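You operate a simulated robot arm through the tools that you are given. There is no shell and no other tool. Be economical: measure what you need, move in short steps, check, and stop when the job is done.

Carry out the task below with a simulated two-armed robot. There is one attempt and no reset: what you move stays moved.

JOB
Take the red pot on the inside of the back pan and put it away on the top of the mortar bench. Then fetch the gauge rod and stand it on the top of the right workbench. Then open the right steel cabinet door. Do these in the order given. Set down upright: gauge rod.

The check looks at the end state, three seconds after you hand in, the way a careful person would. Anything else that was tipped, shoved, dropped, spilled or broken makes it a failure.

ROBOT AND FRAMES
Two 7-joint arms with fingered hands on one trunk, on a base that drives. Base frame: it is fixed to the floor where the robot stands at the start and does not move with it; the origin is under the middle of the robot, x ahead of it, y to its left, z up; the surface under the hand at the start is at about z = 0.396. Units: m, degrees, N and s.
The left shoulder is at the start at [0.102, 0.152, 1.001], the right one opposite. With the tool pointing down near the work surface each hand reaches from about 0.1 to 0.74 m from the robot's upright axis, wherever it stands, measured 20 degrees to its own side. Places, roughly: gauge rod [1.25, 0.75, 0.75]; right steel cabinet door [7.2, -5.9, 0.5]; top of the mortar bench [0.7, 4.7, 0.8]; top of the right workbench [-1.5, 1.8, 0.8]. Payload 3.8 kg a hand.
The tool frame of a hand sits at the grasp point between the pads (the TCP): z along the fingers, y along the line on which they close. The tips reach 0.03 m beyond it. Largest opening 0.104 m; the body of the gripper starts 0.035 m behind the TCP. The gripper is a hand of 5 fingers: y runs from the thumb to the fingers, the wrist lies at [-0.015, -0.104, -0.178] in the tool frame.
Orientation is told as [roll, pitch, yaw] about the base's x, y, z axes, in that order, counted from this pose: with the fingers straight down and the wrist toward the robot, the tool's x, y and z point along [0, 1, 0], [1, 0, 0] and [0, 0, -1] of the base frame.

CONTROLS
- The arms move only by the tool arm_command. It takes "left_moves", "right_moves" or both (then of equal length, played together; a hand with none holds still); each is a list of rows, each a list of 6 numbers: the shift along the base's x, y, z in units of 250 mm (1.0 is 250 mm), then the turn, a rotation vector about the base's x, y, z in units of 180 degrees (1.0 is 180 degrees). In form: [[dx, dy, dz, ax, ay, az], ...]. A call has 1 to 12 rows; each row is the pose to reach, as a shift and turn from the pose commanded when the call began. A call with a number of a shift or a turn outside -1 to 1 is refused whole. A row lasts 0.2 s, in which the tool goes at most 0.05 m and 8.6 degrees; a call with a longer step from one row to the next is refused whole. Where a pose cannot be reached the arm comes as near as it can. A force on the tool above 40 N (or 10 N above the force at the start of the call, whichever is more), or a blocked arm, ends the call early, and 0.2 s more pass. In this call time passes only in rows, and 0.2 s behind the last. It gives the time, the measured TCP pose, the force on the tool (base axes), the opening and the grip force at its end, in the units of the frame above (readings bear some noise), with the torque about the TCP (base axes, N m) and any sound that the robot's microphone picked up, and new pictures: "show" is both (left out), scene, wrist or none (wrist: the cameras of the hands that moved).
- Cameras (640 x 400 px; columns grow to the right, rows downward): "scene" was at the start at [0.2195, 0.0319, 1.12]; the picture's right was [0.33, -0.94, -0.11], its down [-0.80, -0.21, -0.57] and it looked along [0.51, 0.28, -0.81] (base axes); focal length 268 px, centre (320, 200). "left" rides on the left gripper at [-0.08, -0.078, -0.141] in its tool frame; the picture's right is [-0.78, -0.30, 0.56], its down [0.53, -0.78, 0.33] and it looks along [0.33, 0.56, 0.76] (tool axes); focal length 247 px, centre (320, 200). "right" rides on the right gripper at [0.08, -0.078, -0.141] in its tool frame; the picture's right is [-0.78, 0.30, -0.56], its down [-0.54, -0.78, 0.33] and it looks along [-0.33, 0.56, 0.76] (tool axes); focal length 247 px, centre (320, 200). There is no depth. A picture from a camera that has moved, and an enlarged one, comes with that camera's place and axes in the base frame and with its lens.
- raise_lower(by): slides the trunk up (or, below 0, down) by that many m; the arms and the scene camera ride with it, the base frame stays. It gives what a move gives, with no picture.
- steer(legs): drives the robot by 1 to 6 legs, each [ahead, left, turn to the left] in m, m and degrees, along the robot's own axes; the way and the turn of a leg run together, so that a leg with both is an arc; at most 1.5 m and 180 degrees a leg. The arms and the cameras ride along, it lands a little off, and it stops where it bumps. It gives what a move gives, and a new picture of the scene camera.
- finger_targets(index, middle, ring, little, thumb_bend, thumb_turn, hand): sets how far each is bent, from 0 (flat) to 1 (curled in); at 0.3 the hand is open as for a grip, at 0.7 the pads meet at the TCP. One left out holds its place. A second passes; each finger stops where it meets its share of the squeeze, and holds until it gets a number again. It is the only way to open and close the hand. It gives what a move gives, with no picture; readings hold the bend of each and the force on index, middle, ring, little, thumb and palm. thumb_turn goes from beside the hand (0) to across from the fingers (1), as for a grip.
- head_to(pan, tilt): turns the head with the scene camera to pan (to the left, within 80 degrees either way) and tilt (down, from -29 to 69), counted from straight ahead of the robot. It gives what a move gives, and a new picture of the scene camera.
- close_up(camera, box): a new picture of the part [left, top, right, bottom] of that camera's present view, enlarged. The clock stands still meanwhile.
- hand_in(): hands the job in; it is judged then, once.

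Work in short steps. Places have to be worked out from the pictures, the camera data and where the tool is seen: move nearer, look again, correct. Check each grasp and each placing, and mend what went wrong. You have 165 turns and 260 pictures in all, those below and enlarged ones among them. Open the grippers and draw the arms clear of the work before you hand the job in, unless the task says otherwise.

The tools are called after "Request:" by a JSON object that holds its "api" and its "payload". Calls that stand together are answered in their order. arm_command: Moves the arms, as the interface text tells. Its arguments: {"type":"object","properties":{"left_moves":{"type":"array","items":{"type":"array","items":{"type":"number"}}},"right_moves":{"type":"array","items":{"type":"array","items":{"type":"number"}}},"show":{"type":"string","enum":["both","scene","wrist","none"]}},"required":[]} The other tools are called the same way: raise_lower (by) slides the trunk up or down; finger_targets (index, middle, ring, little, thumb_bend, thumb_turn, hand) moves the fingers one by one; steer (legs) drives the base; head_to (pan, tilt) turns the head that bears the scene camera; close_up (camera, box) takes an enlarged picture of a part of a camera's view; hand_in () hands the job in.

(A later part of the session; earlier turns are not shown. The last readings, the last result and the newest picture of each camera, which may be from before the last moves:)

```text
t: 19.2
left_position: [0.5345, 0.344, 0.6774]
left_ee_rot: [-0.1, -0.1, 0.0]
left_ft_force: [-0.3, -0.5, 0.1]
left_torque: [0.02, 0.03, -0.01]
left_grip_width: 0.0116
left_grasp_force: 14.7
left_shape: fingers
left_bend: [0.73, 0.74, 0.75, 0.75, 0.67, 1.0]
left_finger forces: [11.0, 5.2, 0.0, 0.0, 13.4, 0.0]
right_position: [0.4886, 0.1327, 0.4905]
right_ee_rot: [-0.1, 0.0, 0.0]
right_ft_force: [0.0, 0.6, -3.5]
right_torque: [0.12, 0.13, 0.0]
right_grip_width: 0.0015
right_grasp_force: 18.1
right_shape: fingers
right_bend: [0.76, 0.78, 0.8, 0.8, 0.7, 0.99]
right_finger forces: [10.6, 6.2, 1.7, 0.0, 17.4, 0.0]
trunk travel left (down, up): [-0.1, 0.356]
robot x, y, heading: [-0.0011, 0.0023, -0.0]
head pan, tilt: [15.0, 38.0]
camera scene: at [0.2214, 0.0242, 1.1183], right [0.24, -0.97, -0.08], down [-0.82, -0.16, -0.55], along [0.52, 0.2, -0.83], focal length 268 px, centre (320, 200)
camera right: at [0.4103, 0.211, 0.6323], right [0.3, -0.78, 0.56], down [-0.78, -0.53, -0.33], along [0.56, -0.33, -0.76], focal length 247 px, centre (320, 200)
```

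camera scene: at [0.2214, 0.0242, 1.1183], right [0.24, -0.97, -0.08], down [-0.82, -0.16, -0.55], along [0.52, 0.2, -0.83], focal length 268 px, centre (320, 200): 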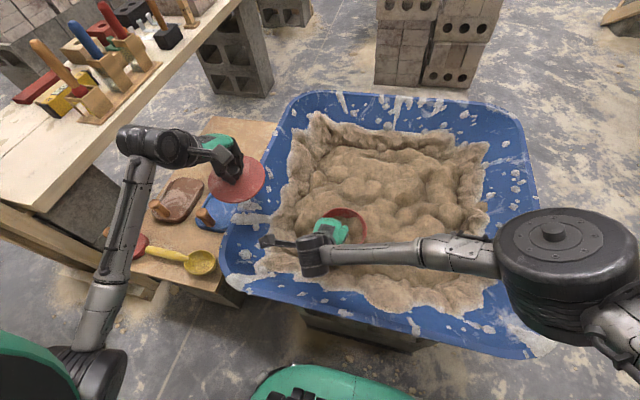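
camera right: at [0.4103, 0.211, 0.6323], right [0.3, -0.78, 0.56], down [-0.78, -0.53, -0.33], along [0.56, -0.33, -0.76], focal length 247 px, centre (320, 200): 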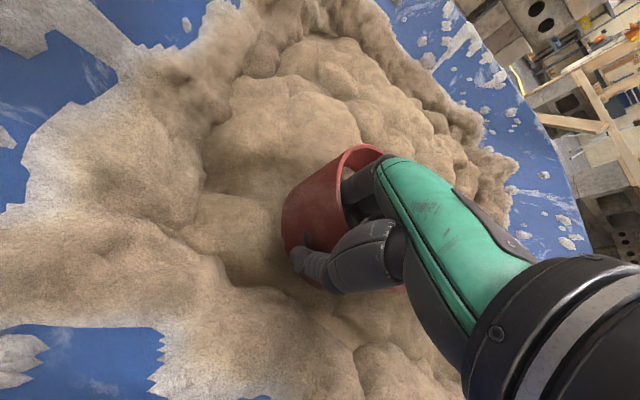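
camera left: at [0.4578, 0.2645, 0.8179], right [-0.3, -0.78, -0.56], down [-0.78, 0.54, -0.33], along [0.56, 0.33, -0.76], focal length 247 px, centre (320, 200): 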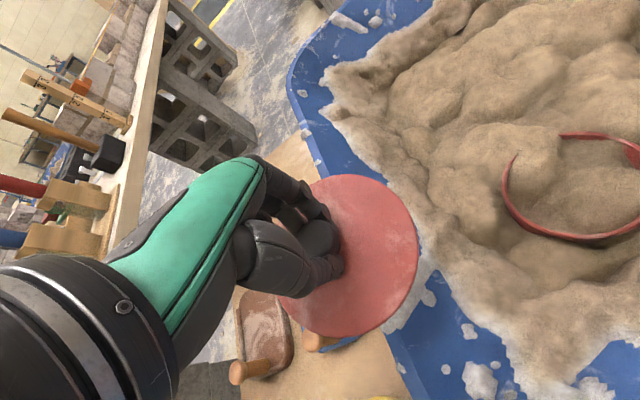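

The pot comes up with the hand (~3 N weight). I lift it further.

Request:
{"api": "arm_command", "payload": {"right_moves": [[0, 0, 0.08, 0, 0, 0], [0, 0, 0.17, 0, 0, 0], [0, 0, 0.26, 0, 0, 0], [0, 0, 0.36, 0, 0, 0], [0, 0, 0.46, 0, 0, 0], [0, 0, 0.56, 0, 0, 0], [0, 0, 0.66, 0, 0, 0], [0, 0, 0.76, 0, 0, 0]], "show": "both"}}

Request:
{"api": "close_up", "payload": {"camera": "right", "box": [200, 80, 440, 340]}}

Request:
{"api": "close_up", "payload": {"camera": "left", "box": [200, 0, 640, 400]}}

```text
t: 21.0
left_position: [0.5358, 0.3444, 0.6778]
left_ee_rot: [-0.1, 0.0, 0.0]
left_ft_force: [-0.2, -0.9, -0.1]
left_torque: [-0.01, -0.01, -0.02]
left_grip_width: 0.0119
left_grasp_force: 15.1
left_shape: fingers
left_bend: [0.73, 0.74, 0.75, 0.75, 0.67, 1.0]
left_finger forces: [11.1, 5.2, 0.0, 0.0, 13.4, 0.0]
right_position: [0.4855, 0.1315, 0.6817]
right_ee_rot: [0.0, 0.0, -0.1]
right_ft_force: [-0.4, 0.7, -3.6]
right_torque: [0.11, 0.16, -0.02]
right_grip_width: 0.0017
right_grasp_force: 17.8
right_shape: fingers
right_bend: [0.76, 0.78, 0.8, 0.8, 0.7, 0.99]
right_finger forces: [10.8, 6.2, 2.0, 0.0, 17.3, 0.1]
trunk travel left (down, up): [-0.1, 0.356]
robot x, y, heading: [0.0008, -0.0008, 0.0]
head pan, tilt: [15.0, 38.0]
camera scene: at [0.2211, 0.0242, 1.1183], right [0.24, -0.97, -0.08], down [-0.82, -0.16, -0.55], along [0.52, 0.2, -0.83], focal length 268 px, centre (320, 200)
camera right: at [0.4089, 0.211, 0.8223], right [0.3, -0.78, 0.56], down [-0.78, -0.54, -0.33], along [0.56, -0.34, -0.76], focal length 247 px, centre (320, 200)
```

scene: 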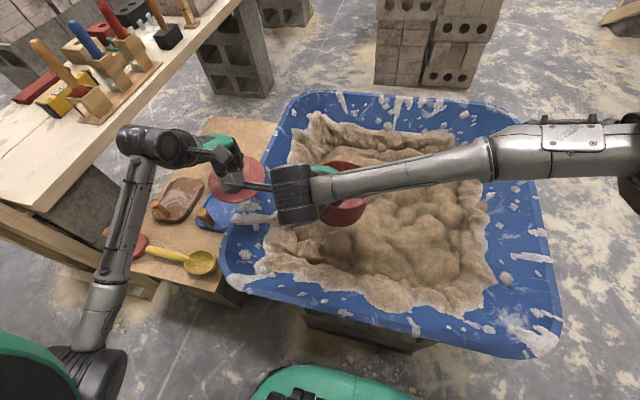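
right: 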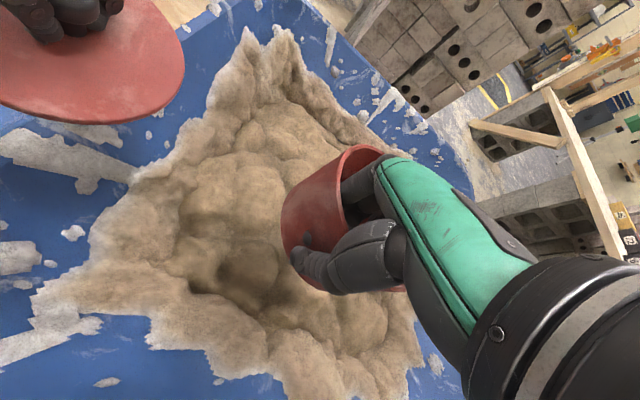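

```text
1.54 times, centred on (320, 210) of right
camera zoom: at [0.4089, 0.211, 0.8223], right [0.3, -0.78, 0.56], down [-0.78, -0.54, -0.33], along [0.56, -0.34, -0.76], focal length 380 px, centre (320, 185)
```

zoom: 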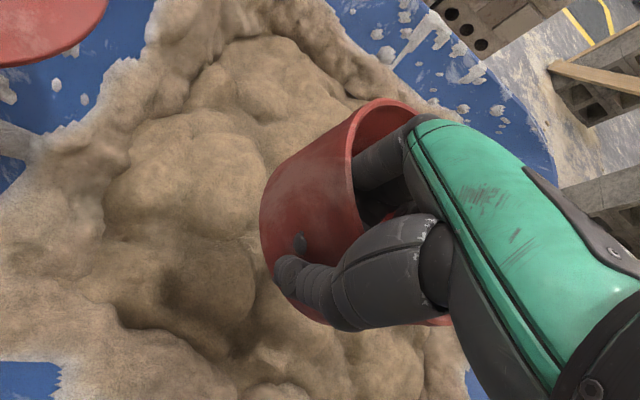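

```text
1.00 times, centred on (420, 200) of left (not enlarged: the box is as wide or as high as the picture)
camera zoom: at [0.458, 0.264, 0.8178], right [-0.3, -0.78, -0.56], down [-0.78, 0.53, -0.33], along [0.56, 0.33, -0.76], focal length 247 px, centre (220, 200)
```

zoom: 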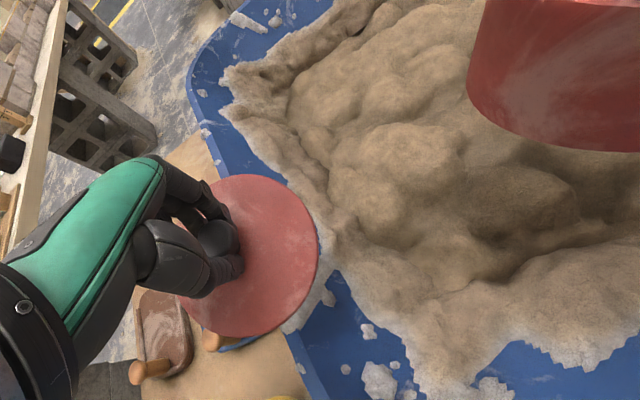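

The pot (empty) is in the right hand, its lid in the left. I raise the trunk for clearance and then back off from the pan, and look around.

Request:
{"api": "raise_lower", "payload": {"by": 0.25}}

Request:
{"api": "steer", "payload": {"legs": [[-0.5, 0, 0]]}}

Request:
{"api": "head_to", "payload": {"pan": 70, "tilt": 15}}

```text
t: 23.6
left_position: [0.5376, 0.3451, 0.9268]
left_ee_rot: [0.0, 0.1, 0.0]
left_ft_force: [-0.1, 0.6, -0.3]
left_torque: [-0.01, 0.03, -0.01]
left_grip_width: 0.0114
left_grasp_force: 15.6
left_shape: fingers
left_bend: [0.73, 0.74, 0.75, 0.75, 0.67, 1.0]
left_finger forces: [11.3, 5.4, 0.1, 0.0, 13.8, 0.0]
right_position: [0.4883, 0.1326, 0.9313]
right_ee_rot: [0.1, 0.0, 0.0]
right_ft_force: [-0.2, 0.1, -3.8]
right_torque: [0.09, 0.13, 0.01]
right_grip_width: 0.0016
right_grasp_force: 18.2
right_shape: fingers
right_bend: [0.76, 0.78, 0.8, 0.8, 0.7, 0.99]
right_finger forces: [10.8, 6.3, 1.8, 0.0, 17.3, 0.0]
trunk travel left (down, up): [-0.35, 0.106]
robot x, y, heading: [-0.0001, 0.0014, 0.1]
head pan, tilt: [15.0, 38.0]
```

```text
t: 26.6
left_position: [0.0342, 0.3437, 0.9266]
left_ee_rot: [0.0, 0.1, -0.1]
left_ft_force: [0.2, -0.3, -0.6]
left_torque: [-0.01, -0.01, 0.02]
left_grip_width: 0.0116
left_grasp_force: 15.4
left_shape: fingers
left_bend: [0.73, 0.74, 0.75, 0.75, 0.67, 1.0]
left_finger forces: [11.3, 5.5, 0.0, 0.0, 13.8, 0.0]
right_position: [-0.0155, 0.1324, 0.9315]
right_ee_rot: [0.0, 0.1, -0.1]
right_ft_force: [-0.3, -0.5, -3.2]
right_torque: [0.13, 0.12, 0.03]
right_grip_width: 0.0015
right_grasp_force: 18.2
right_shape: fingers
right_bend: [0.76, 0.78, 0.8, 0.8, 0.7, 0.99]
right_finger forces: [10.8, 6.3, 1.8, 0.1, 17.4, 0.1]
trunk travel left (down, up): [-0.35, 0.106]
robot x, y, heading: [-0.5037, 0.0011, -0.1]
head pan, tilt: [15.0, 38.0]
camera scene: at [-0.4042, 0.0247, 1.4247], right [0.26, -0.97, -0.01], down [-0.62, -0.16, -0.77], along [0.74, 0.2, -0.64], focal length 268 px, centre (320, 200)
```

scene: 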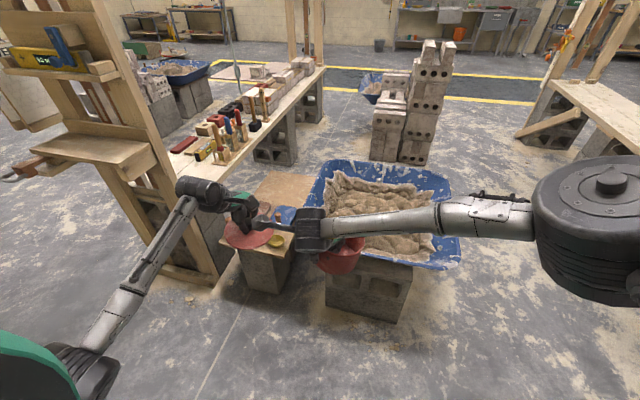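

```text
t: 27.8
left_position: [0.0335, 0.3428, 0.9279]
left_ee_rot: [-0.1, 0.0, -0.2]
left_ft_force: [-0.2, 0.3, -0.9]
left_torque: [-0.01, -0.01, 0.01]
left_grip_width: 0.0116
left_grasp_force: 15.4
left_shape: fingers
left_bend: [0.73, 0.74, 0.75, 0.75, 0.67, 1.0]
left_finger forces: [11.3, 5.4, 0.0, 0.0, 13.8, 0.0]
right_position: [-0.0165, 0.1315, 0.9315]
right_ee_rot: [-0.1, 0.0, -0.1]
right_ft_force: [-0.1, 0.2, -3.9]
right_torque: [0.09, 0.13, 0.03]
right_grip_width: 0.0014
right_grasp_force: 18.5
right_shape: fingers
right_bend: [0.76, 0.78, 0.8, 0.8, 0.7, 0.99]
right_finger forces: [10.8, 6.3, 1.8, 0.1, 17.3, 0.0]
trunk travel left (down, up): [-0.35, 0.106]
robot x, y, heading: [-0.5039, 0.0006, 0.0]
head pan, tilt: [70.0, 15.0]
camera scene: at [-0.4552, 0.0902, 1.463], right [0.94, -0.34, -0.03], down [-0.12, -0.24, -0.96], along [0.32, 0.91, -0.27], focal length 268 px, centre (320, 200)
```

scene: 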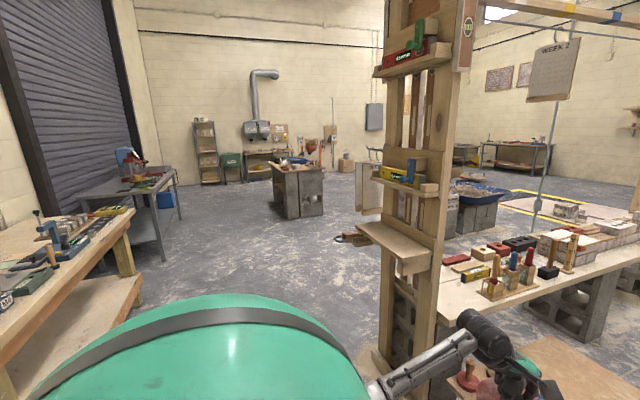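

The mortar bench is the block-built one at the centre back; there's a corridor between the left workbench and the frame. I turn left 90° and look straight ahead.

Request:
{"api": "steer", "payload": {"legs": [[0, 0, 90]]}}

Request:
{"api": "head_to", "payload": {"pan": 0, "tilt": 15}}

```text
t: 32.0
left_position: [-0.8389, 0.5441, 0.9285]
left_ee_rot: [0.0, 0.0, 89.0]
left_ft_force: [0.8, 0.2, -0.1]
left_torque: [-0.03, 0.0, 0.04]
left_grip_width: 0.0113
left_grasp_force: 14.7
left_shape: fingers
left_bend: [0.73, 0.74, 0.75, 0.75, 0.67, 1.0]
left_finger forces: [11.3, 5.8, 0.0, 0.0, 12.9, 0.1]
right_position: [-0.6284, 0.4913, 0.9308]
right_ee_rot: [0.0, 0.0, 88.9]
right_ft_force: [0.3, 0.0, -2.4]
right_torque: [-0.15, 0.11, 0.03]
right_grip_width: 0.0013
right_grasp_force: 18.1
right_shape: fingers
right_bend: [0.76, 0.78, 0.8, 0.8, 0.7, 0.99]
right_finger forces: [10.8, 5.8, 1.8, 0.1, 16.9, 0.1]
trunk travel left (down, up): [-0.35, 0.106]
robot x, y, heading: [-0.5027, 0.0024, 88.9]
head pan, tilt: [70.0, 15.0]
camera scene: at [-0.5901, 0.0514, 1.463], right [0.36, 0.93, -0.03], down [0.24, -0.12, -0.96], along [-0.9, 0.34, -0.27], focal length 268 px, centre (320, 200)
```

scene: 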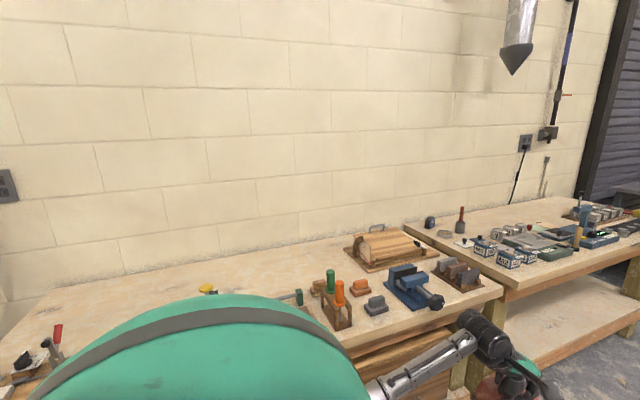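

```text
t: 33.4
left_position: [-0.8387, 0.5445, 0.9272]
left_ee_rot: [-0.1, 0.0, 89.0]
left_ft_force: [-0.3, -0.1, -0.7]
left_torque: [-0.02, 0.01, 0.0]
left_grip_width: 0.0111
left_grasp_force: 15.1
left_shape: fingers
left_bend: [0.73, 0.74, 0.75, 0.75, 0.67, 1.0]
left_finger forces: [11.2, 5.9, 0.0, 0.0, 12.9, 0.0]
right_position: [-0.6284, 0.4903, 0.9311]
right_ee_rot: [0.0, 0.0, 89.0]
right_ft_force: [0.0, 0.3, -3.1]
right_torque: [-0.16, 0.12, 0.02]
right_grip_width: 0.0012
right_grasp_force: 18.2
right_shape: fingers
right_bend: [0.76, 0.78, 0.8, 0.8, 0.7, 0.99]
right_finger forces: [11.0, 5.8, 1.8, 0.0, 16.8, 0.0]
trunk travel left (down, up): [-0.35, 0.106]
robot x, y, heading: [-0.5036, 0.0033, 89.1]
head pan, tilt: [0.0, 15.0]
camera scene: at [-0.5014, 0.1112, 1.461], right [1.0, -0.02, 0.0], down [0.0, -0.29, -0.96], along [0.02, 0.96, -0.29], focal length 268 px, centre (320, 200)
```

scene: 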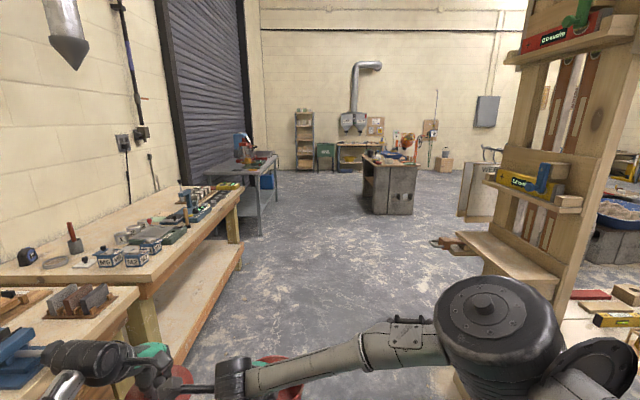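

The corridor is about 1.1 m wide; I shift 0.2 m left and then drive forward past the frame.

Request:
{"api": "steer", "payload": {"legs": [[0, 0.2, 1], [1.5, 0, 0], [0.9, 0, 0]]}}

```text
t: 46.5
left_position: [-1.0313, 2.9602, 0.928]
left_ee_rot: [-0.1, -0.1, 90.0]
left_ft_force: [0.6, -0.4, -0.9]
left_torque: [0.02, 0.0, -0.03]
left_grip_width: 0.0112
left_grasp_force: 14.9
left_shape: fingers
left_bend: [0.73, 0.74, 0.75, 0.75, 0.67, 1.0]
left_finger forces: [11.3, 5.7, 0.1, 0.1, 13.1, 0.1]
right_position: [-0.8193, 2.9096, 0.9309]
right_ee_rot: [0.0, 0.0, 89.9]
right_ft_force: [-0.1, 0.0, -3.2]
right_torque: [-0.13, 0.13, 0.0]
right_grip_width: 0.0011
right_grasp_force: 18.1
right_shape: fingers
right_bend: [0.76, 0.78, 0.8, 0.8, 0.7, 0.99]
right_finger forces: [11.0, 5.8, 1.8, 0.0, 17.0, 0.0]
trunk travel left (down, up): [-0.35, 0.106]
robot x, y, heading: [-0.6881, 2.4226, 90.0]
head pan, tilt: [0.0, 15.0]
camera scene: at [-0.6863, 2.5324, 1.4611], right [1.0, 0.0, 0.0], down [0.0, -0.29, -0.96], along [0.0, 0.96, -0.29], focal length 268 px, centre (320, 200)
```

scene: 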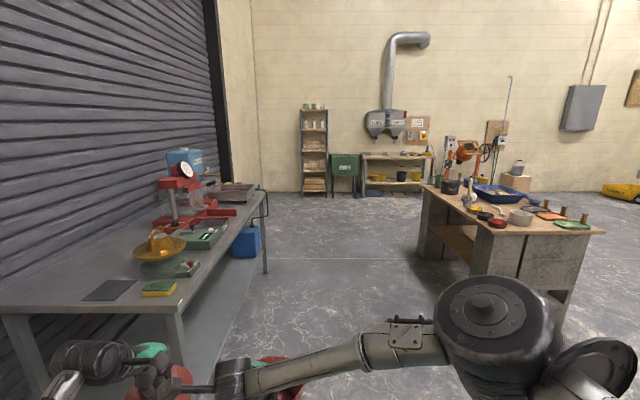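

The bench top spans roughly x 0.3–1.05, y 4.05–5.3 with things on it. I drive to stand before it and look down on it.

Request:
{"api": "steer", "payload": {"legs": [[0, -1.33, 0], [0.85, 0, 0]]}}

Request:
{"api": "head_to", "payload": {"pan": 0, "tilt": 28}}

```text
t: 57.4
left_position: [0.3861, 3.7977, 0.9292]
left_ee_rot: [-0.1, 0.0, 86.9]
left_ft_force: [0.1, -0.5, -1.1]
left_torque: [-0.03, 0.0, -0.03]
left_grip_width: 0.0114
left_grasp_force: 14.8
left_shape: fingers
left_bend: [0.73, 0.74, 0.75, 0.75, 0.67, 1.0]
left_finger forces: [11.4, 5.9, 0.0, 0.0, 13.1, 0.0]
right_position: [0.5954, 3.7353, 0.9324]
right_ee_rot: [0.0, 0.1, 86.9]
right_ft_force: [-0.3, 0.1, -3.0]
right_torque: [-0.11, 0.09, -0.02]
right_grip_width: 0.0014
right_grasp_force: 17.7
right_shape: fingers
right_bend: [0.76, 0.78, 0.8, 0.8, 0.7, 0.99]
right_finger forces: [11.0, 5.8, 1.8, 0.1, 17.1, 0.0]
trunk travel left (down, up): [-0.35, 0.106]
robot x, y, heading: [0.6965, 3.2398, 86.9]
head pan, tilt: [0.0, 15.0]
camera scene: at [0.7078, 3.3527, 1.4611], right [1.0, -0.05, 0.0], down [-0.02, -0.29, -0.96], along [0.05, 0.96, -0.29], focal length 268 px, centre (320, 200)
```

scene: 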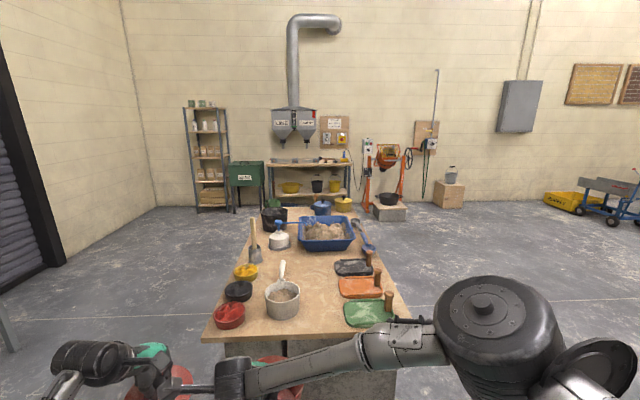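

```text
t: 58.1
left_position: [0.3863, 3.7989, 0.9276]
left_ee_rot: [0.0, 0.1, 86.9]
left_ft_force: [1.1, 0.2, -0.2]
left_torque: [-0.02, -0.01, 0.01]
left_grip_width: 0.0111
left_grasp_force: 15.6
left_shape: fingers
left_bend: [0.73, 0.74, 0.75, 0.75, 0.67, 1.0]
left_finger forces: [11.5, 5.9, 0.1, 0.0, 13.0, 0.0]
right_position: [0.5951, 3.7368, 0.9303]
right_ee_rot: [0.0, 0.1, 86.9]
right_ft_force: [-0.8, 0.1, -4.1]
right_torque: [-0.1, 0.14, 0.02]
right_grip_width: 0.0014
right_grasp_force: 17.5
right_shape: fingers
right_bend: [0.76, 0.78, 0.8, 0.8, 0.7, 0.99]
right_finger forces: [11.2, 5.9, 1.7, 0.0, 17.1, 0.0]
trunk travel left (down, up): [-0.35, 0.106]
robot x, y, heading: [0.6982, 3.2377, 86.7]
head pan, tilt: [0.0, 28.0]
camera scene: at [0.7076, 3.3508, 1.4401], right [1.0, -0.05, 0.0], down [-0.03, -0.5, -0.87], along [0.05, 0.87, -0.5], focal length 268 px, centre (320, 200)
```

scene: 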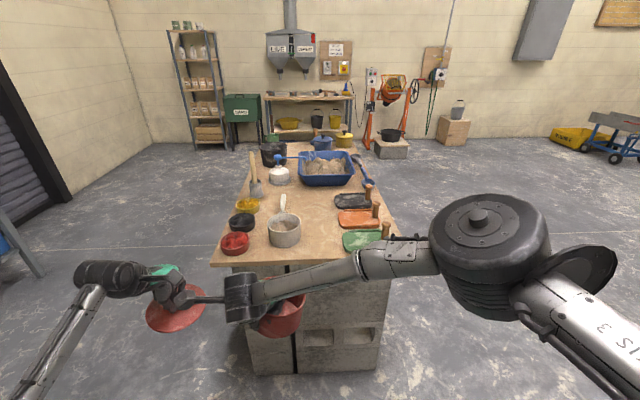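

Request:
{"api": "close_up", "payload": {"camera": "scene", "box": [200, 130, 420, 275]}}

```text
2.76 times, centred on (310, 202) of scene
camera zoom: at [0.7076, 3.3508, 1.4401], right [1.0, -0.05, 0.0], down [-0.03, -0.5, -0.87], along [0.05, 0.87, -0.5], focal length 741 px, centre (348, 193)
```

zoom: 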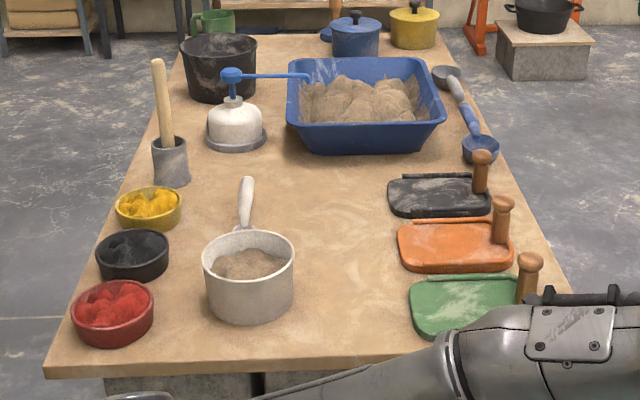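

A free spot lies near [0.73, 4.45], right of the grey pot's handle and in front of the blue tray. I raise the trunk, lift and draw back the left hand with the lid, and line up.

Request:
{"api": "raise_lower", "payload": {"by": 0.1}}

Request:
{"api": "arm_command", "payload": {"left_moves": [[0, -0.1, 0.1, 0, 0, 0], [0, -0.2, 0.2, 0, 0, 0], [0, -0.3, 0.3, 0, 0, 0], [0, -0.4, 0.4, 0, 0, 0]], "show": "none"}}

Request:
{"api": "steer", "payload": {"legs": [[0, -0.16, 3.2]]}}

Request:
{"api": "close_up", "payload": {"camera": "right", "box": [0, 0, 640, 400]}}

```text
t: 59.4
left_position: [0.3868, 3.7989, 1.0281]
left_ee_rot: [0.0, 0.0, 87.0]
left_ft_force: [-0.1, 0.2, 0.0]
left_torque: [0.02, 0.01, 0.0]
left_grip_width: 0.0114
left_grasp_force: 14.7
left_shape: fingers
left_bend: [0.73, 0.74, 0.75, 0.75, 0.67, 1.0]
left_finger forces: [11.3, 5.9, 0.1, 0.0, 13.1, 0.1]
right_position: [0.5944, 3.7363, 1.0315]
right_ee_rot: [-0.1, 0.1, 86.9]
right_ft_force: [0.1, -0.3, -3.5]
right_torque: [-0.14, 0.09, 0.0]
right_grip_width: 0.0012
right_grasp_force: 18.0
right_shape: fingers
right_bend: [0.76, 0.78, 0.8, 0.8, 0.7, 0.99]
right_finger forces: [11.1, 5.9, 1.7, 0.0, 17.1, 0.0]
trunk travel left (down, up): [-0.45, 0.006]
robot x, y, heading: [0.7005, 3.2424, 86.8]
head pan, tilt: [0.0, 28.0]
```

```text
t: 60.4
left_position: [0.3892, 3.6961, 1.1307]
left_ee_rot: [0.0, 0.0, 86.8]
left_ft_force: [-0.8, -0.8, -0.1]
left_torque: [0.03, 0.02, 0.03]
left_grip_width: 0.0113
left_grasp_force: 15.4
left_shape: fingers
left_bend: [0.73, 0.74, 0.75, 0.75, 0.67, 1.0]
left_finger forces: [11.5, 6.0, 0.0, 0.0, 13.2, 0.1]
right_position: [0.5959, 3.7358, 1.0312]
right_ee_rot: [0.1, 0.0, 86.9]
right_ft_force: [-1.3, -0.2, -3.3]
right_torque: [-0.13, 0.11, -0.01]
right_grip_width: 0.0013
right_grasp_force: 18.3
right_shape: fingers
right_bend: [0.76, 0.78, 0.8, 0.8, 0.7, 0.99]
right_finger forces: [11.1, 5.8, 1.8, 0.0, 17.2, 0.0]
trunk travel left (down, up): [-0.45, 0.006]
robot x, y, heading: [0.7019, 3.2424, 86.9]
head pan, tilt: [0.0, 28.0]
```

```text
t: 61.9
left_position: [0.5222, 3.6766, 1.1303]
left_ee_rot: [-0.3, 0.0, 89.8]
left_ft_force: [0.0, 0.3, -1.9]
left_torque: [-0.03, -0.02, 0.0]
left_grip_width: 0.0115
left_grasp_force: 14.9
left_shape: fingers
left_bend: [0.73, 0.74, 0.75, 0.75, 0.67, 1.0]
left_finger forces: [11.4, 6.1, 0.0, 0.0, 13.2, 0.0]
right_position: [0.7249, 3.7259, 1.0314]
right_ee_rot: [0.0, 0.1, 89.9]
right_ft_force: [-0.1, 0.6, -3.8]
right_torque: [-0.13, 0.1, 0.0]
right_grip_width: 0.001
right_grasp_force: 17.7
right_shape: fingers
right_bend: [0.76, 0.78, 0.8, 0.8, 0.7, 0.99]
right_finger forces: [11.3, 5.7, 1.8, 0.0, 17.2, 0.0]
trunk travel left (down, up): [-0.45, 0.006]
robot x, y, heading: [0.8606, 3.2367, 90.1]
head pan, tilt: [0.0, 28.0]
camera scene: at [0.8573, 3.3319, 1.5444], right [1.0, 0.0, 0.0], down [0.0, -0.47, -0.88], along [0.0, 0.88, -0.47], focal length 268 px, centre (320, 200)
```

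scene: 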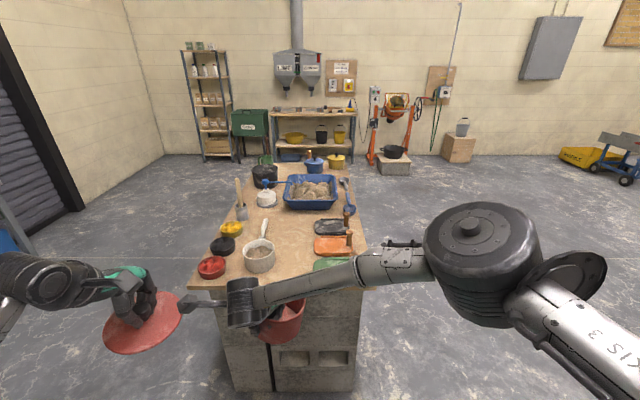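

```text
1.00 times, centred on (320, 200) of right (not enlarged: the box is as wide or as high as the picture)
camera zoom: at [0.6452, 3.6477, 1.1722], right [0.78, 0.3, 0.56], down [0.53, -0.78, -0.33], along [0.34, 0.55, -0.76], focal length 247 px, centre (320, 200)
```

zoom: 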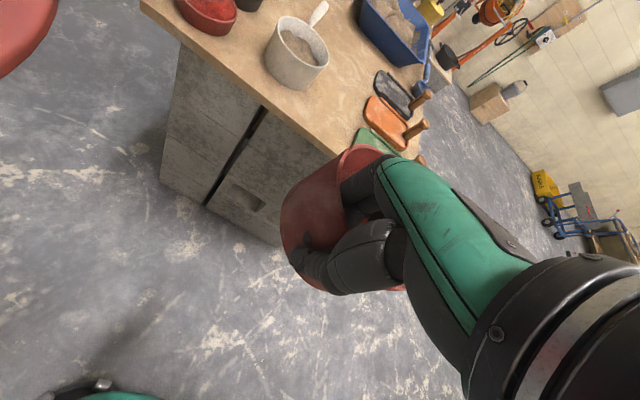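

Aligned: the pot will pass right of the grey pot's handle. I drive ahead 0.45 m.

Request:
{"api": "steer", "payload": {"legs": [[0.45, 0, 0]]}}

Request:
{"api": "close_up", "payload": {"camera": "right", "box": [0, 0, 640, 400]}}

Request:
{"api": "close_up", "payload": {"camera": "left", "box": [0, 0, 640, 400]}}

```text
t: 64.7
left_position: [0.5262, 4.1459, 1.1301]
left_ee_rot: [0.0, 0.0, 89.9]
left_ft_force: [-0.2, -0.6, -0.1]
left_torque: [0.01, 0.02, -0.01]
left_grip_width: 0.0111
left_grasp_force: 15.4
left_shape: fingers
left_bend: [0.73, 0.74, 0.75, 0.75, 0.67, 1.0]
left_finger forces: [11.6, 6.1, 0.0, 0.0, 13.2, 0.1]
right_position: [0.7297, 4.1957, 1.0299]
right_ee_rot: [0.0, 0.1, 90.0]
right_ft_force: [-0.3, 0.7, -2.9]
right_torque: [-0.14, 0.12, 0.01]
right_grip_width: 0.0009
right_grasp_force: 18.3
right_shape: fingers
right_bend: [0.76, 0.78, 0.8, 0.8, 0.7, 0.99]
right_finger forces: [11.2, 5.8, 1.8, 0.1, 17.2, 0.1]
trunk travel left (down, up): [-0.45, 0.006]
robot x, y, heading: [0.8592, 3.7123, 90.1]
head pan, tilt: [0.0, 28.0]
camera scene: at [0.8619, 3.8013, 1.5445], right [1.0, 0.0, 0.0], down [0.0, -0.47, -0.88], along [0.0, 0.88, -0.47], focal length 268 px, centre (320, 200)
```

scene: 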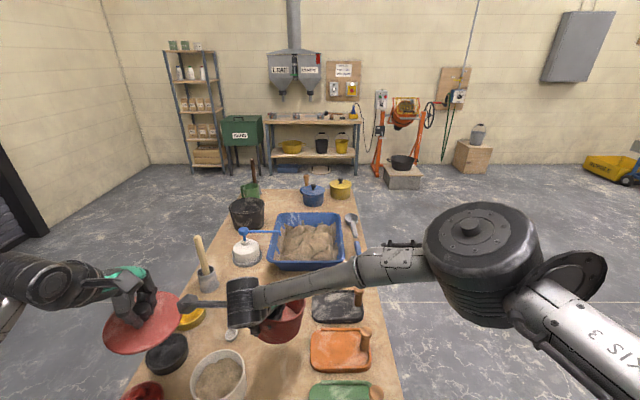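

```text
1.00 times, centred on (320, 200) of right (not enlarged: the box is as wide or as high as the picture)
camera zoom: at [0.6488, 4.1175, 1.1733], right [0.78, 0.3, 0.56], down [0.53, -0.78, -0.33], along [0.33, 0.56, -0.76], focal length 247 px, centre (320, 200)
```

zoom: 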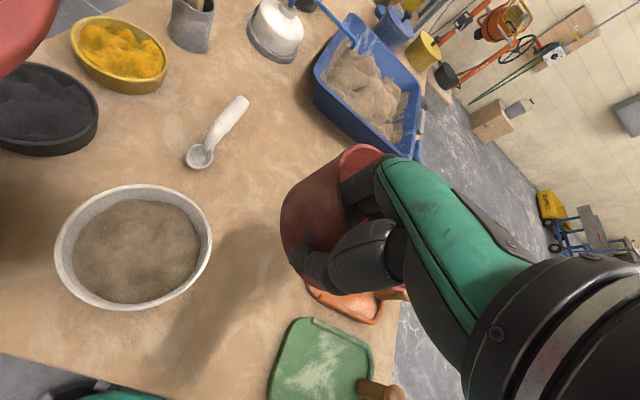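

```text
1.00 times, centred on (320, 200) of left (not enlarged: the box is as wide or as high as the picture)
camera zoom: at [0.6057, 4.0687, 1.2709], right [0.78, -0.3, -0.56], down [-0.54, -0.78, -0.33], along [-0.33, 0.56, -0.76], focal length 247 px, centre (320, 200)
```

zoom: 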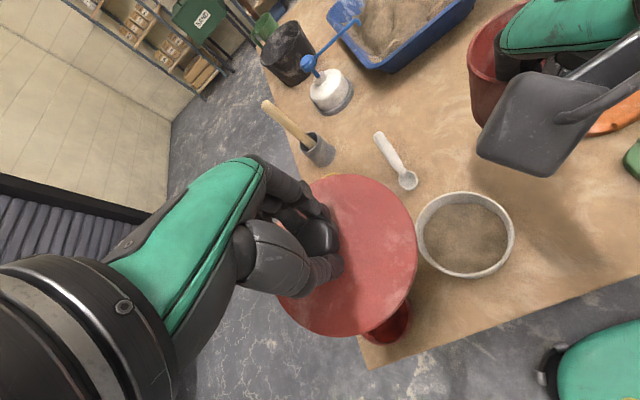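

The spot is clear (a scoop lies left of it at x≈0.57). I move the pot forward 0.19 m and down to just above the top.

Request:
{"api": "arm_command", "payload": {"right_moves": [[0, 0.15, 0, 0, 0, 0], [0, 0.3, 0, 0, 0, 0], [0, 0.45, 0, 0, 0, 0], [0, 0.6, -0.06, 0, 0, 0], [0, 0.76, -0.12, 0, 0, 0], [0, 0.76, -0.24, 0, 0, 0], [0, 0.76, -0.36, 0, 0, 0], [0, 0.76, -0.46, 0, 0, 0]], "show": "both"}}

Request:
{"api": "close_up", "payload": {"camera": "left", "box": [320, 0, 640, 300]}}

```text
t: 66.5
left_position: [0.525, 4.1477, 1.1308]
left_ee_rot: [0.0, 0.1, 89.8]
left_ft_force: [-0.5, -0.8, 0.1]
left_torque: [0.0, 0.02, -0.01]
left_grip_width: 0.011
left_grasp_force: 15.1
left_shape: fingers
left_bend: [0.73, 0.74, 0.75, 0.75, 0.67, 1.0]
left_finger forces: [11.6, 5.9, 0.1, 0.0, 13.3, 0.0]
right_position: [0.7633, 4.3116, 0.9611]
right_ee_rot: [0.1, 0.1, 89.9]
right_ft_force: [-0.5, -0.8, -3.4]
right_torque: [-0.18, 0.11, -0.02]
right_grip_width: 0.0011
right_grasp_force: 18.4
right_shape: fingers
right_bend: [0.77, 0.79, 0.8, 0.8, 0.71, 0.98]
right_finger forces: [12.2, 6.0, 0.0, 0.0, 17.9, 0.0]
right hand out of reach, approached as far as the arm can: row 4, 5, 6, 7, 8
trunk travel left (down, up): [-0.45, 0.006]
robot x, y, heading: [0.863, 3.7075, 89.8]
head pan, tilt: [0.0, 28.0]
camera scene: at [0.863, 3.8039, 1.5443], right [1.0, 0.0, 0.0], down [0.0, -0.47, -0.88], along [0.0, 0.88, -0.47], focal length 268 px, centre (320, 200)
camera right: at [0.6839, 4.2334, 1.1028], right [0.78, 0.3, 0.56], down [0.53, -0.78, -0.33], along [0.33, 0.55, -0.76], focal length 247 px, centre (320, 200)
```

scene: 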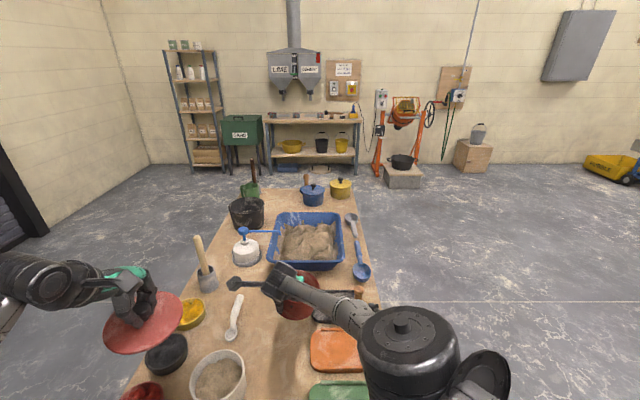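
right: 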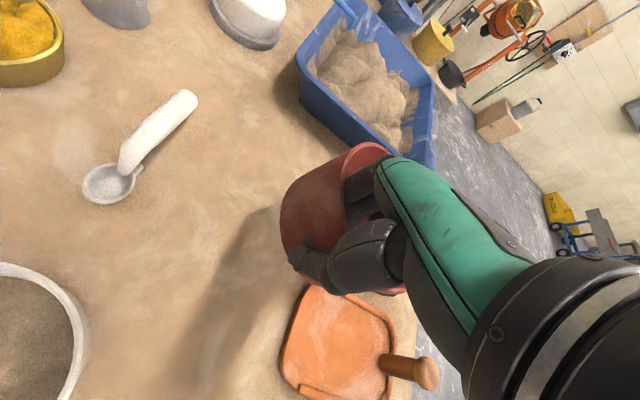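

```text
1.33 times, centred on (480, 150) of left
camera zoom: at [0.6065, 4.0708, 1.2704], right [0.78, -0.3, -0.56], down [-0.54, -0.78, -0.33], along [-0.33, 0.56, -0.76], focal length 329 px, centre (107, 267)
```

zoom: 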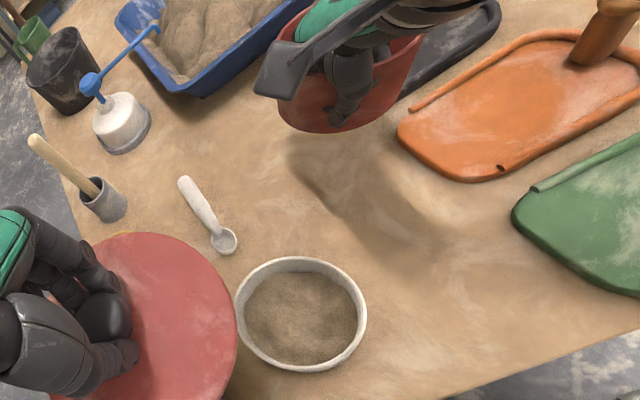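

The right arm is near its reach limit when crossing over. I shift the base 0.1 m left and put the pot at about [0.725, 4.335] instead.

Request:
{"api": "steer", "payload": {"legs": [[0, 0.1, 0]]}}

Request:
{"api": "arm_command", "payload": {"right_moves": [[0.06, -0.03, 0.02, 0, 0, 0], [0.13, -0.06, 0, 0, 0, 0], [0.2, -0.1, -0.03, 0, 0, 0], [0.23, -0.13, -0.1, 0, 0, 0], [0.23, -0.13, -0.16, 0, 0, 0]], "show": "both"}}

Request:
{"api": "close_up", "payload": {"camera": "left", "box": [320, 0, 640, 300]}}

```text
t: 67.6
left_position: [0.4311, 4.1466, 1.1315]
left_ee_rot: [0.2, -0.1, 89.6]
left_ft_force: [0.7, 0.6, -0.6]
left_torque: [-0.04, 0.02, 0.0]
left_grip_width: 0.0112
left_grasp_force: 15.9
left_shape: fingers
left_bend: [0.73, 0.74, 0.75, 0.75, 0.67, 1.0]
left_finger forces: [11.6, 5.9, 0.0, 0.0, 13.2, 0.0]
right_position: [0.6687, 4.312, 0.9616]
right_ee_rot: [0.3, 0.1, 89.8]
right_ft_force: [1.0, 0.4, -3.9]
right_torque: [-0.11, 0.14, 0.02]
right_grip_width: 0.0013
right_grasp_force: 17.2
right_shape: fingers
right_bend: [0.77, 0.79, 0.8, 0.8, 0.71, 0.98]
right_finger forces: [12.0, 5.9, 0.1, 0.0, 17.3, 0.1]
trunk travel left (down, up): [-0.45, 0.006]
robot x, y, heading: [0.7613, 3.7133, 89.6]
head pan, tilt: [0.0, 28.0]
camera scene: at [0.7674, 3.8036, 1.5444], right [1.0, 0.0, 0.0], down [0.0, -0.47, -0.88], along [0.0, 0.88, -0.47], focal length 268 px, centre (320, 200)
```

scene: 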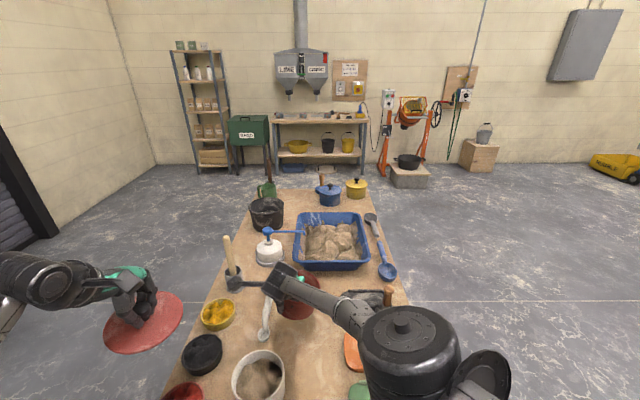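

```text
t: 68.8
left_position: [0.4268, 4.1487, 1.1298]
left_ee_rot: [0.0, 0.1, 89.7]
left_ft_force: [-0.7, -0.5, -1.0]
left_torque: [0.03, 0.0, 0.01]
left_grip_width: 0.0109
left_grasp_force: 15.3
left_shape: fingers
left_bend: [0.73, 0.74, 0.75, 0.75, 0.67, 1.0]
left_finger forces: [11.4, 6.0, 0.1, 0.1, 13.3, 0.0]
right_position: [0.7225, 4.2799, 0.9205]
right_ee_rot: [0.0, 0.1, 89.7]
right_ft_force: [-0.4, -0.2, -3.1]
right_torque: [-0.16, 0.12, -0.02]
right_grip_width: 0.0008
right_grasp_force: 17.1
right_shape: fingers
right_bend: [0.77, 0.79, 0.8, 0.8, 0.71, 0.98]
right_finger forces: [11.9, 5.6, 0.0, 0.0, 17.2, 0.1]
trunk travel left (down, up): [-0.45, 0.006]
robot x, y, heading: [0.7617, 3.7081, 89.9]
head pan, tilt: [0.0, 28.0]
camera scene: at [0.7633, 3.804, 1.5443], right [1.0, 0.0, 0.0], down [0.0, -0.47, -0.88], along [0.0, 0.88, -0.47], focal length 268 px, centre (320, 200)
camera right: at [0.6427, 4.2025, 1.0622], right [0.78, 0.29, 0.56], down [0.53, -0.78, -0.33], along [0.34, 0.55, -0.76], focal length 247 px, centre (320, 200)
```

scene: 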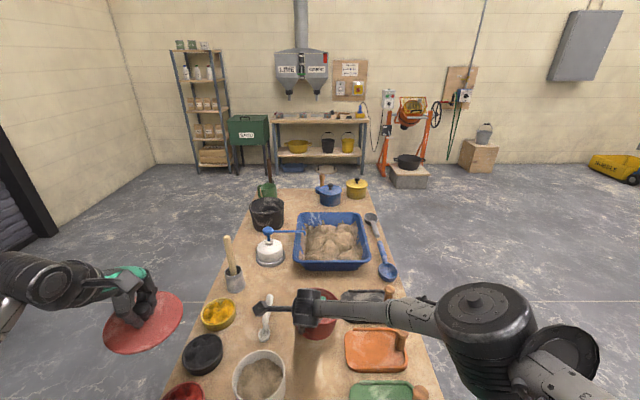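
right: 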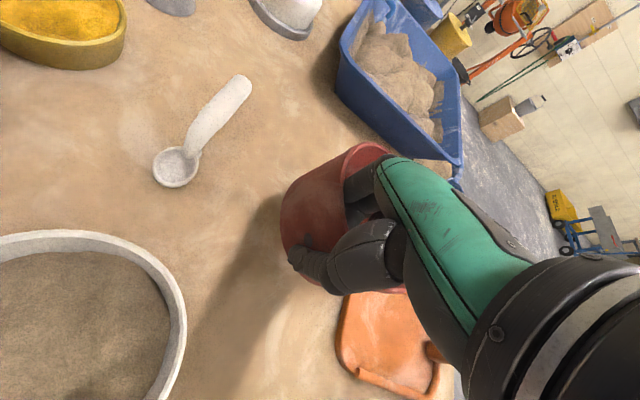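

```text
1.33 times, centred on (480, 150) of left
camera zoom: at [0.5077, 4.0714, 1.2704], right [0.77, -0.3, -0.56], down [-0.54, -0.77, -0.33], along [-0.33, 0.56, -0.76], focal length 329 px, centre (107, 267)
```

zoom: 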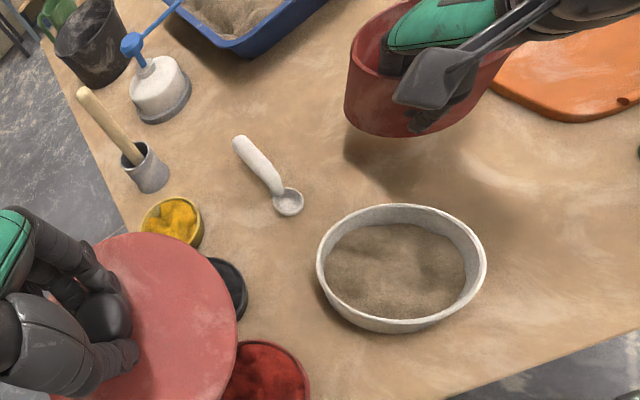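

The pot's right side comes close to the orange trowel, so I move 2 cm left and lower gently until touch.

Request:
{"api": "arm_command", "payload": {"right_moves": [[-0.04, 0, 0, 0, 0, 0], [-0.08, 0, 0, 0, 0, 0], [-0.08, 0, -0.06, 0, 0, 0], [-0.08, 0, -0.12, 0, 0, 0]], "show": "both"}}

Request:
{"api": "close_up", "payload": {"camera": "left", "box": [320, 0, 640, 300]}}

```text
t: 69.8
left_position: [0.4257, 4.1494, 1.1298]
left_ee_rot: [0.0, -0.1, 89.6]
left_ft_force: [-0.2, -0.5, -1.1]
left_torque: [0.03, 0.02, 0.04]
left_grip_width: 0.011
left_grasp_force: 16.0
left_shape: fingers
left_bend: [0.73, 0.74, 0.75, 0.75, 0.67, 1.0]
left_finger forces: [11.5, 5.9, 0.0, 0.0, 13.5, 0.1]
right_position: [0.7011, 4.2782, 0.8905]
right_ee_rot: [-0.2, 0.1, 89.7]
right_ft_force: [1.0, 0.6, -2.8]
right_torque: [-0.17, 0.09, -0.02]
right_grip_width: 0.0011
right_grasp_force: 17.6
right_shape: fingers
right_bend: [0.77, 0.79, 0.8, 0.8, 0.71, 0.98]
right_finger forces: [12.0, 5.5, 0.0, 0.0, 17.3, 0.0]
trunk travel left (down, up): [-0.45, 0.006]
robot x, y, heading: [0.7622, 3.7099, 90.2]
head pan, tilt: [0.0, 28.0]
camera scene: at [0.7618, 3.8037, 1.5443], right [1.0, 0.0, 0.0], down [0.0, -0.47, -0.88], along [0.0, 0.88, -0.47], focal length 268 px, centre (320, 200)
camera right: at [0.621, 4.2008, 1.0311], right [0.78, 0.29, 0.56], down [0.53, -0.78, -0.33], along [0.34, 0.55, -0.76], focal length 247 px, centre (320, 200)
```

scene: 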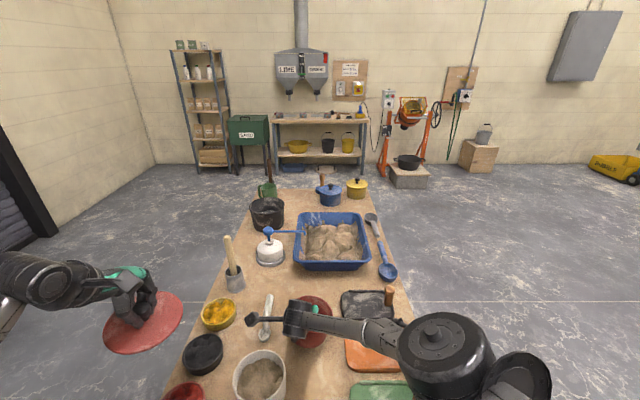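
right: 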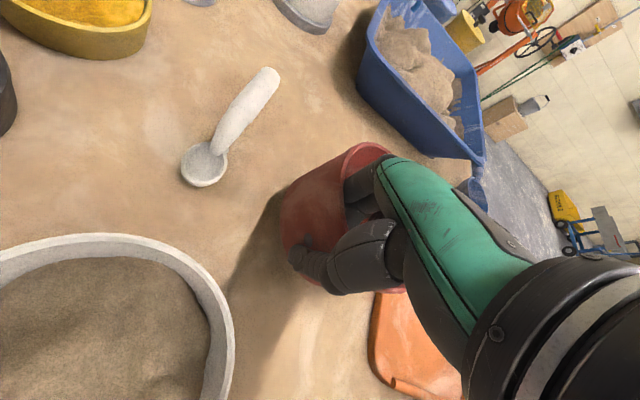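

```text
1.33 times, centred on (480, 150) of left
camera zoom: at [0.5064, 4.0712, 1.2703], right [0.78, -0.3, -0.56], down [-0.54, -0.77, -0.33], along [-0.33, 0.56, -0.76], focal length 329 px, centre (107, 267)
```

zoom: 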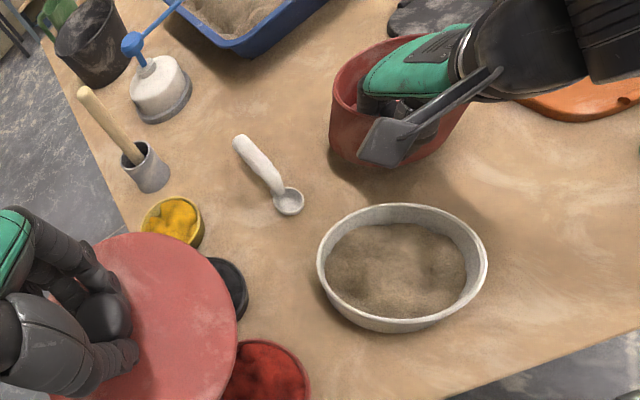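

Still just above the top. I lower in small steps until the weight comes off.

Request:
{"api": "arm_command", "payload": {"right_moves": [[0, 0, -0.03, 0, 0, 0], [0, 0, -0.06, 0, 0, 0], [0, 0, -0.06, 0, 0, 0]], "show": "wrist"}}

Request:
{"api": "close_up", "payload": {"camera": "left", "box": [450, 0, 610, 150]}}

```text
t: 70.6
left_position: [0.4267, 4.1485, 1.1295]
left_ee_rot: [0.0, 0.0, 89.7]
left_ft_force: [0.0, -0.6, -0.8]
left_torque: [0.01, 0.02, 0.04]
left_grip_width: 0.011
left_grasp_force: 16.0
left_shape: fingers
left_bend: [0.73, 0.74, 0.75, 0.75, 0.67, 1.0]
left_finger forces: [11.4, 6.0, 0.0, 0.1, 13.3, 0.0]
right_position: [0.7017, 4.2804, 0.8757]
right_ee_rot: [0.0, 0.1, 89.8]
right_ft_force: [-0.1, -0.3, -3.0]
right_torque: [-0.13, 0.08, -0.02]
right_grip_width: 0.0009
right_grasp_force: 17.0
right_shape: fingers
right_bend: [0.77, 0.79, 0.8, 0.8, 0.71, 0.98]
right_finger forces: [12.0, 5.5, 0.0, 0.1, 17.4, 0.0]
trunk travel left (down, up): [-0.45, 0.006]
robot x, y, heading: [0.7623, 3.7108, 89.7]
head pan, tilt: [0.0, 28.0]
camera right: at [0.621, 4.2021, 1.0171], right [0.78, 0.29, 0.56], down [0.53, -0.78, -0.33], along [0.34, 0.55, -0.76], focal length 247 px, centre (320, 200)
```

right: 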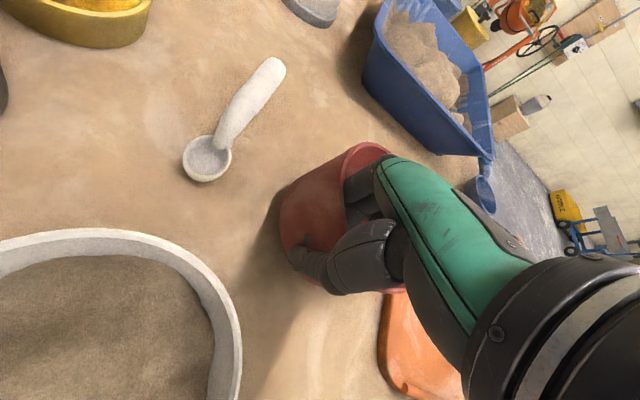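

```text
2.67 times, centred on (530, 75) of left
camera zoom: at [0.5068, 4.0712, 1.2704], right [0.77, -0.3, -0.56], down [-0.54, -0.77, -0.33], along [-0.33, 0.56, -0.76], focal length 659 px, centre (-240, 533)
```

zoom: 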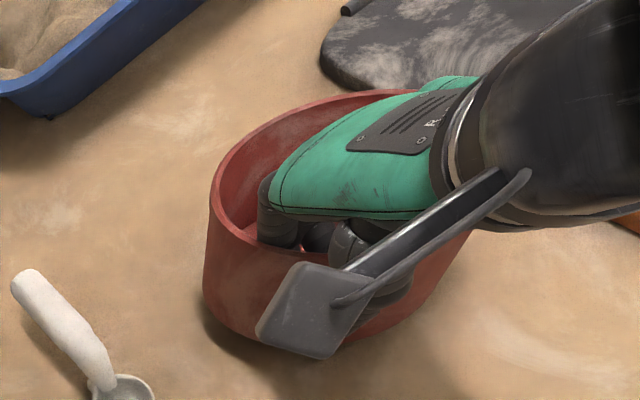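

Request:
{"api": "arm_command", "payload": {"right_moves": [[0, 0, -0.02, 0, 0, 0], [0, 0, -0.04, 0, 0, 0], [0, 0, -0.04, 0, 0, 0]], "show": "none"}}

Request:
{"api": "arm_command", "payload": {"right_moves": [[0, 0, -0.015, 0, 0, 0], [0, 0, -0.03, 0, 0, 0], [0, 0, -0.03, 0, 0, 0]], "show": "none"}}

Request:
{"api": "close_up", "payload": {"camera": "left", "box": [450, 0, 610, 150]}}

```text
t: 71.4
left_position: [0.427, 4.1481, 1.1303]
left_ee_rot: [0.0, 0.0, 89.7]
left_ft_force: [-0.1, 0.3, -2.3]
left_torque: [-0.01, 0.01, 0.02]
left_grip_width: 0.0111
left_grasp_force: 15.8
left_shape: fingers
left_bend: [0.73, 0.74, 0.75, 0.75, 0.67, 1.0]
left_finger forces: [11.6, 6.0, 0.0, 0.0, 13.4, 0.0]
right_position: [0.7046, 4.2773, 0.8671]
right_ee_rot: [-0.1, 0.1, 89.8]
right_ft_force: [-0.7, 0.5, -1.4]
right_torque: [-0.1, 0.05, 0.04]
right_grip_width: 0.001
right_grasp_force: 16.6
right_shape: fingers
right_bend: [0.78, 0.79, 0.8, 0.8, 0.71, 0.98]
right_finger forces: [11.0, 5.3, 0.1, 0.1, 17.0, 0.0]
trunk travel left (down, up): [-0.45, 0.006]
robot x, y, heading: [0.7576, 3.712, 89.7]
head pan, tilt: [0.0, 28.0]
```

```text
t: 72.2
left_position: [0.4271, 4.1479, 1.13]
left_ee_rot: [0.0, 0.0, 89.7]
left_ft_force: [0.5, 0.3, -0.1]
left_torque: [0.02, 0.02, -0.01]
left_grip_width: 0.0113
left_grasp_force: 15.1
left_shape: fingers
left_bend: [0.73, 0.74, 0.75, 0.75, 0.67, 1.0]
left_finger forces: [11.5, 5.9, 0.0, 0.0, 13.4, 0.0]
right_position: [0.7032, 4.2779, 0.866]
right_ee_rot: [0.0, 0.1, 89.7]
right_ft_force: [-1.0, -0.3, -2.7]
right_torque: [-0.12, 0.02, 0.0]
right_grip_width: 0.0008
right_grasp_force: 16.4
right_shape: fingers
right_bend: [0.78, 0.79, 0.8, 0.8, 0.71, 0.98]
right_finger forces: [11.0, 5.4, 0.0, 0.1, 16.9, 0.0]
right hand out of reach, approached as far as the arm can: row 1, 2, 3
trunk travel left (down, up): [-0.45, 0.006]
robot x, y, heading: [0.7655, 3.7094, 89.5]
head pan, tilt: [0.0, 28.0]
```

```text
2.67 times, centred on (530, 75) of left
camera zoom: at [0.5065, 4.071, 1.2704], right [0.78, -0.3, -0.56], down [-0.54, -0.77, -0.33], along [-0.33, 0.56, -0.76], focal length 659 px, centre (-240, 533)
```

zoom: 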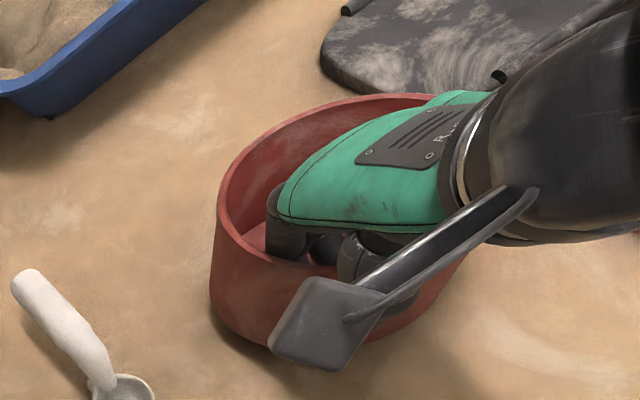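

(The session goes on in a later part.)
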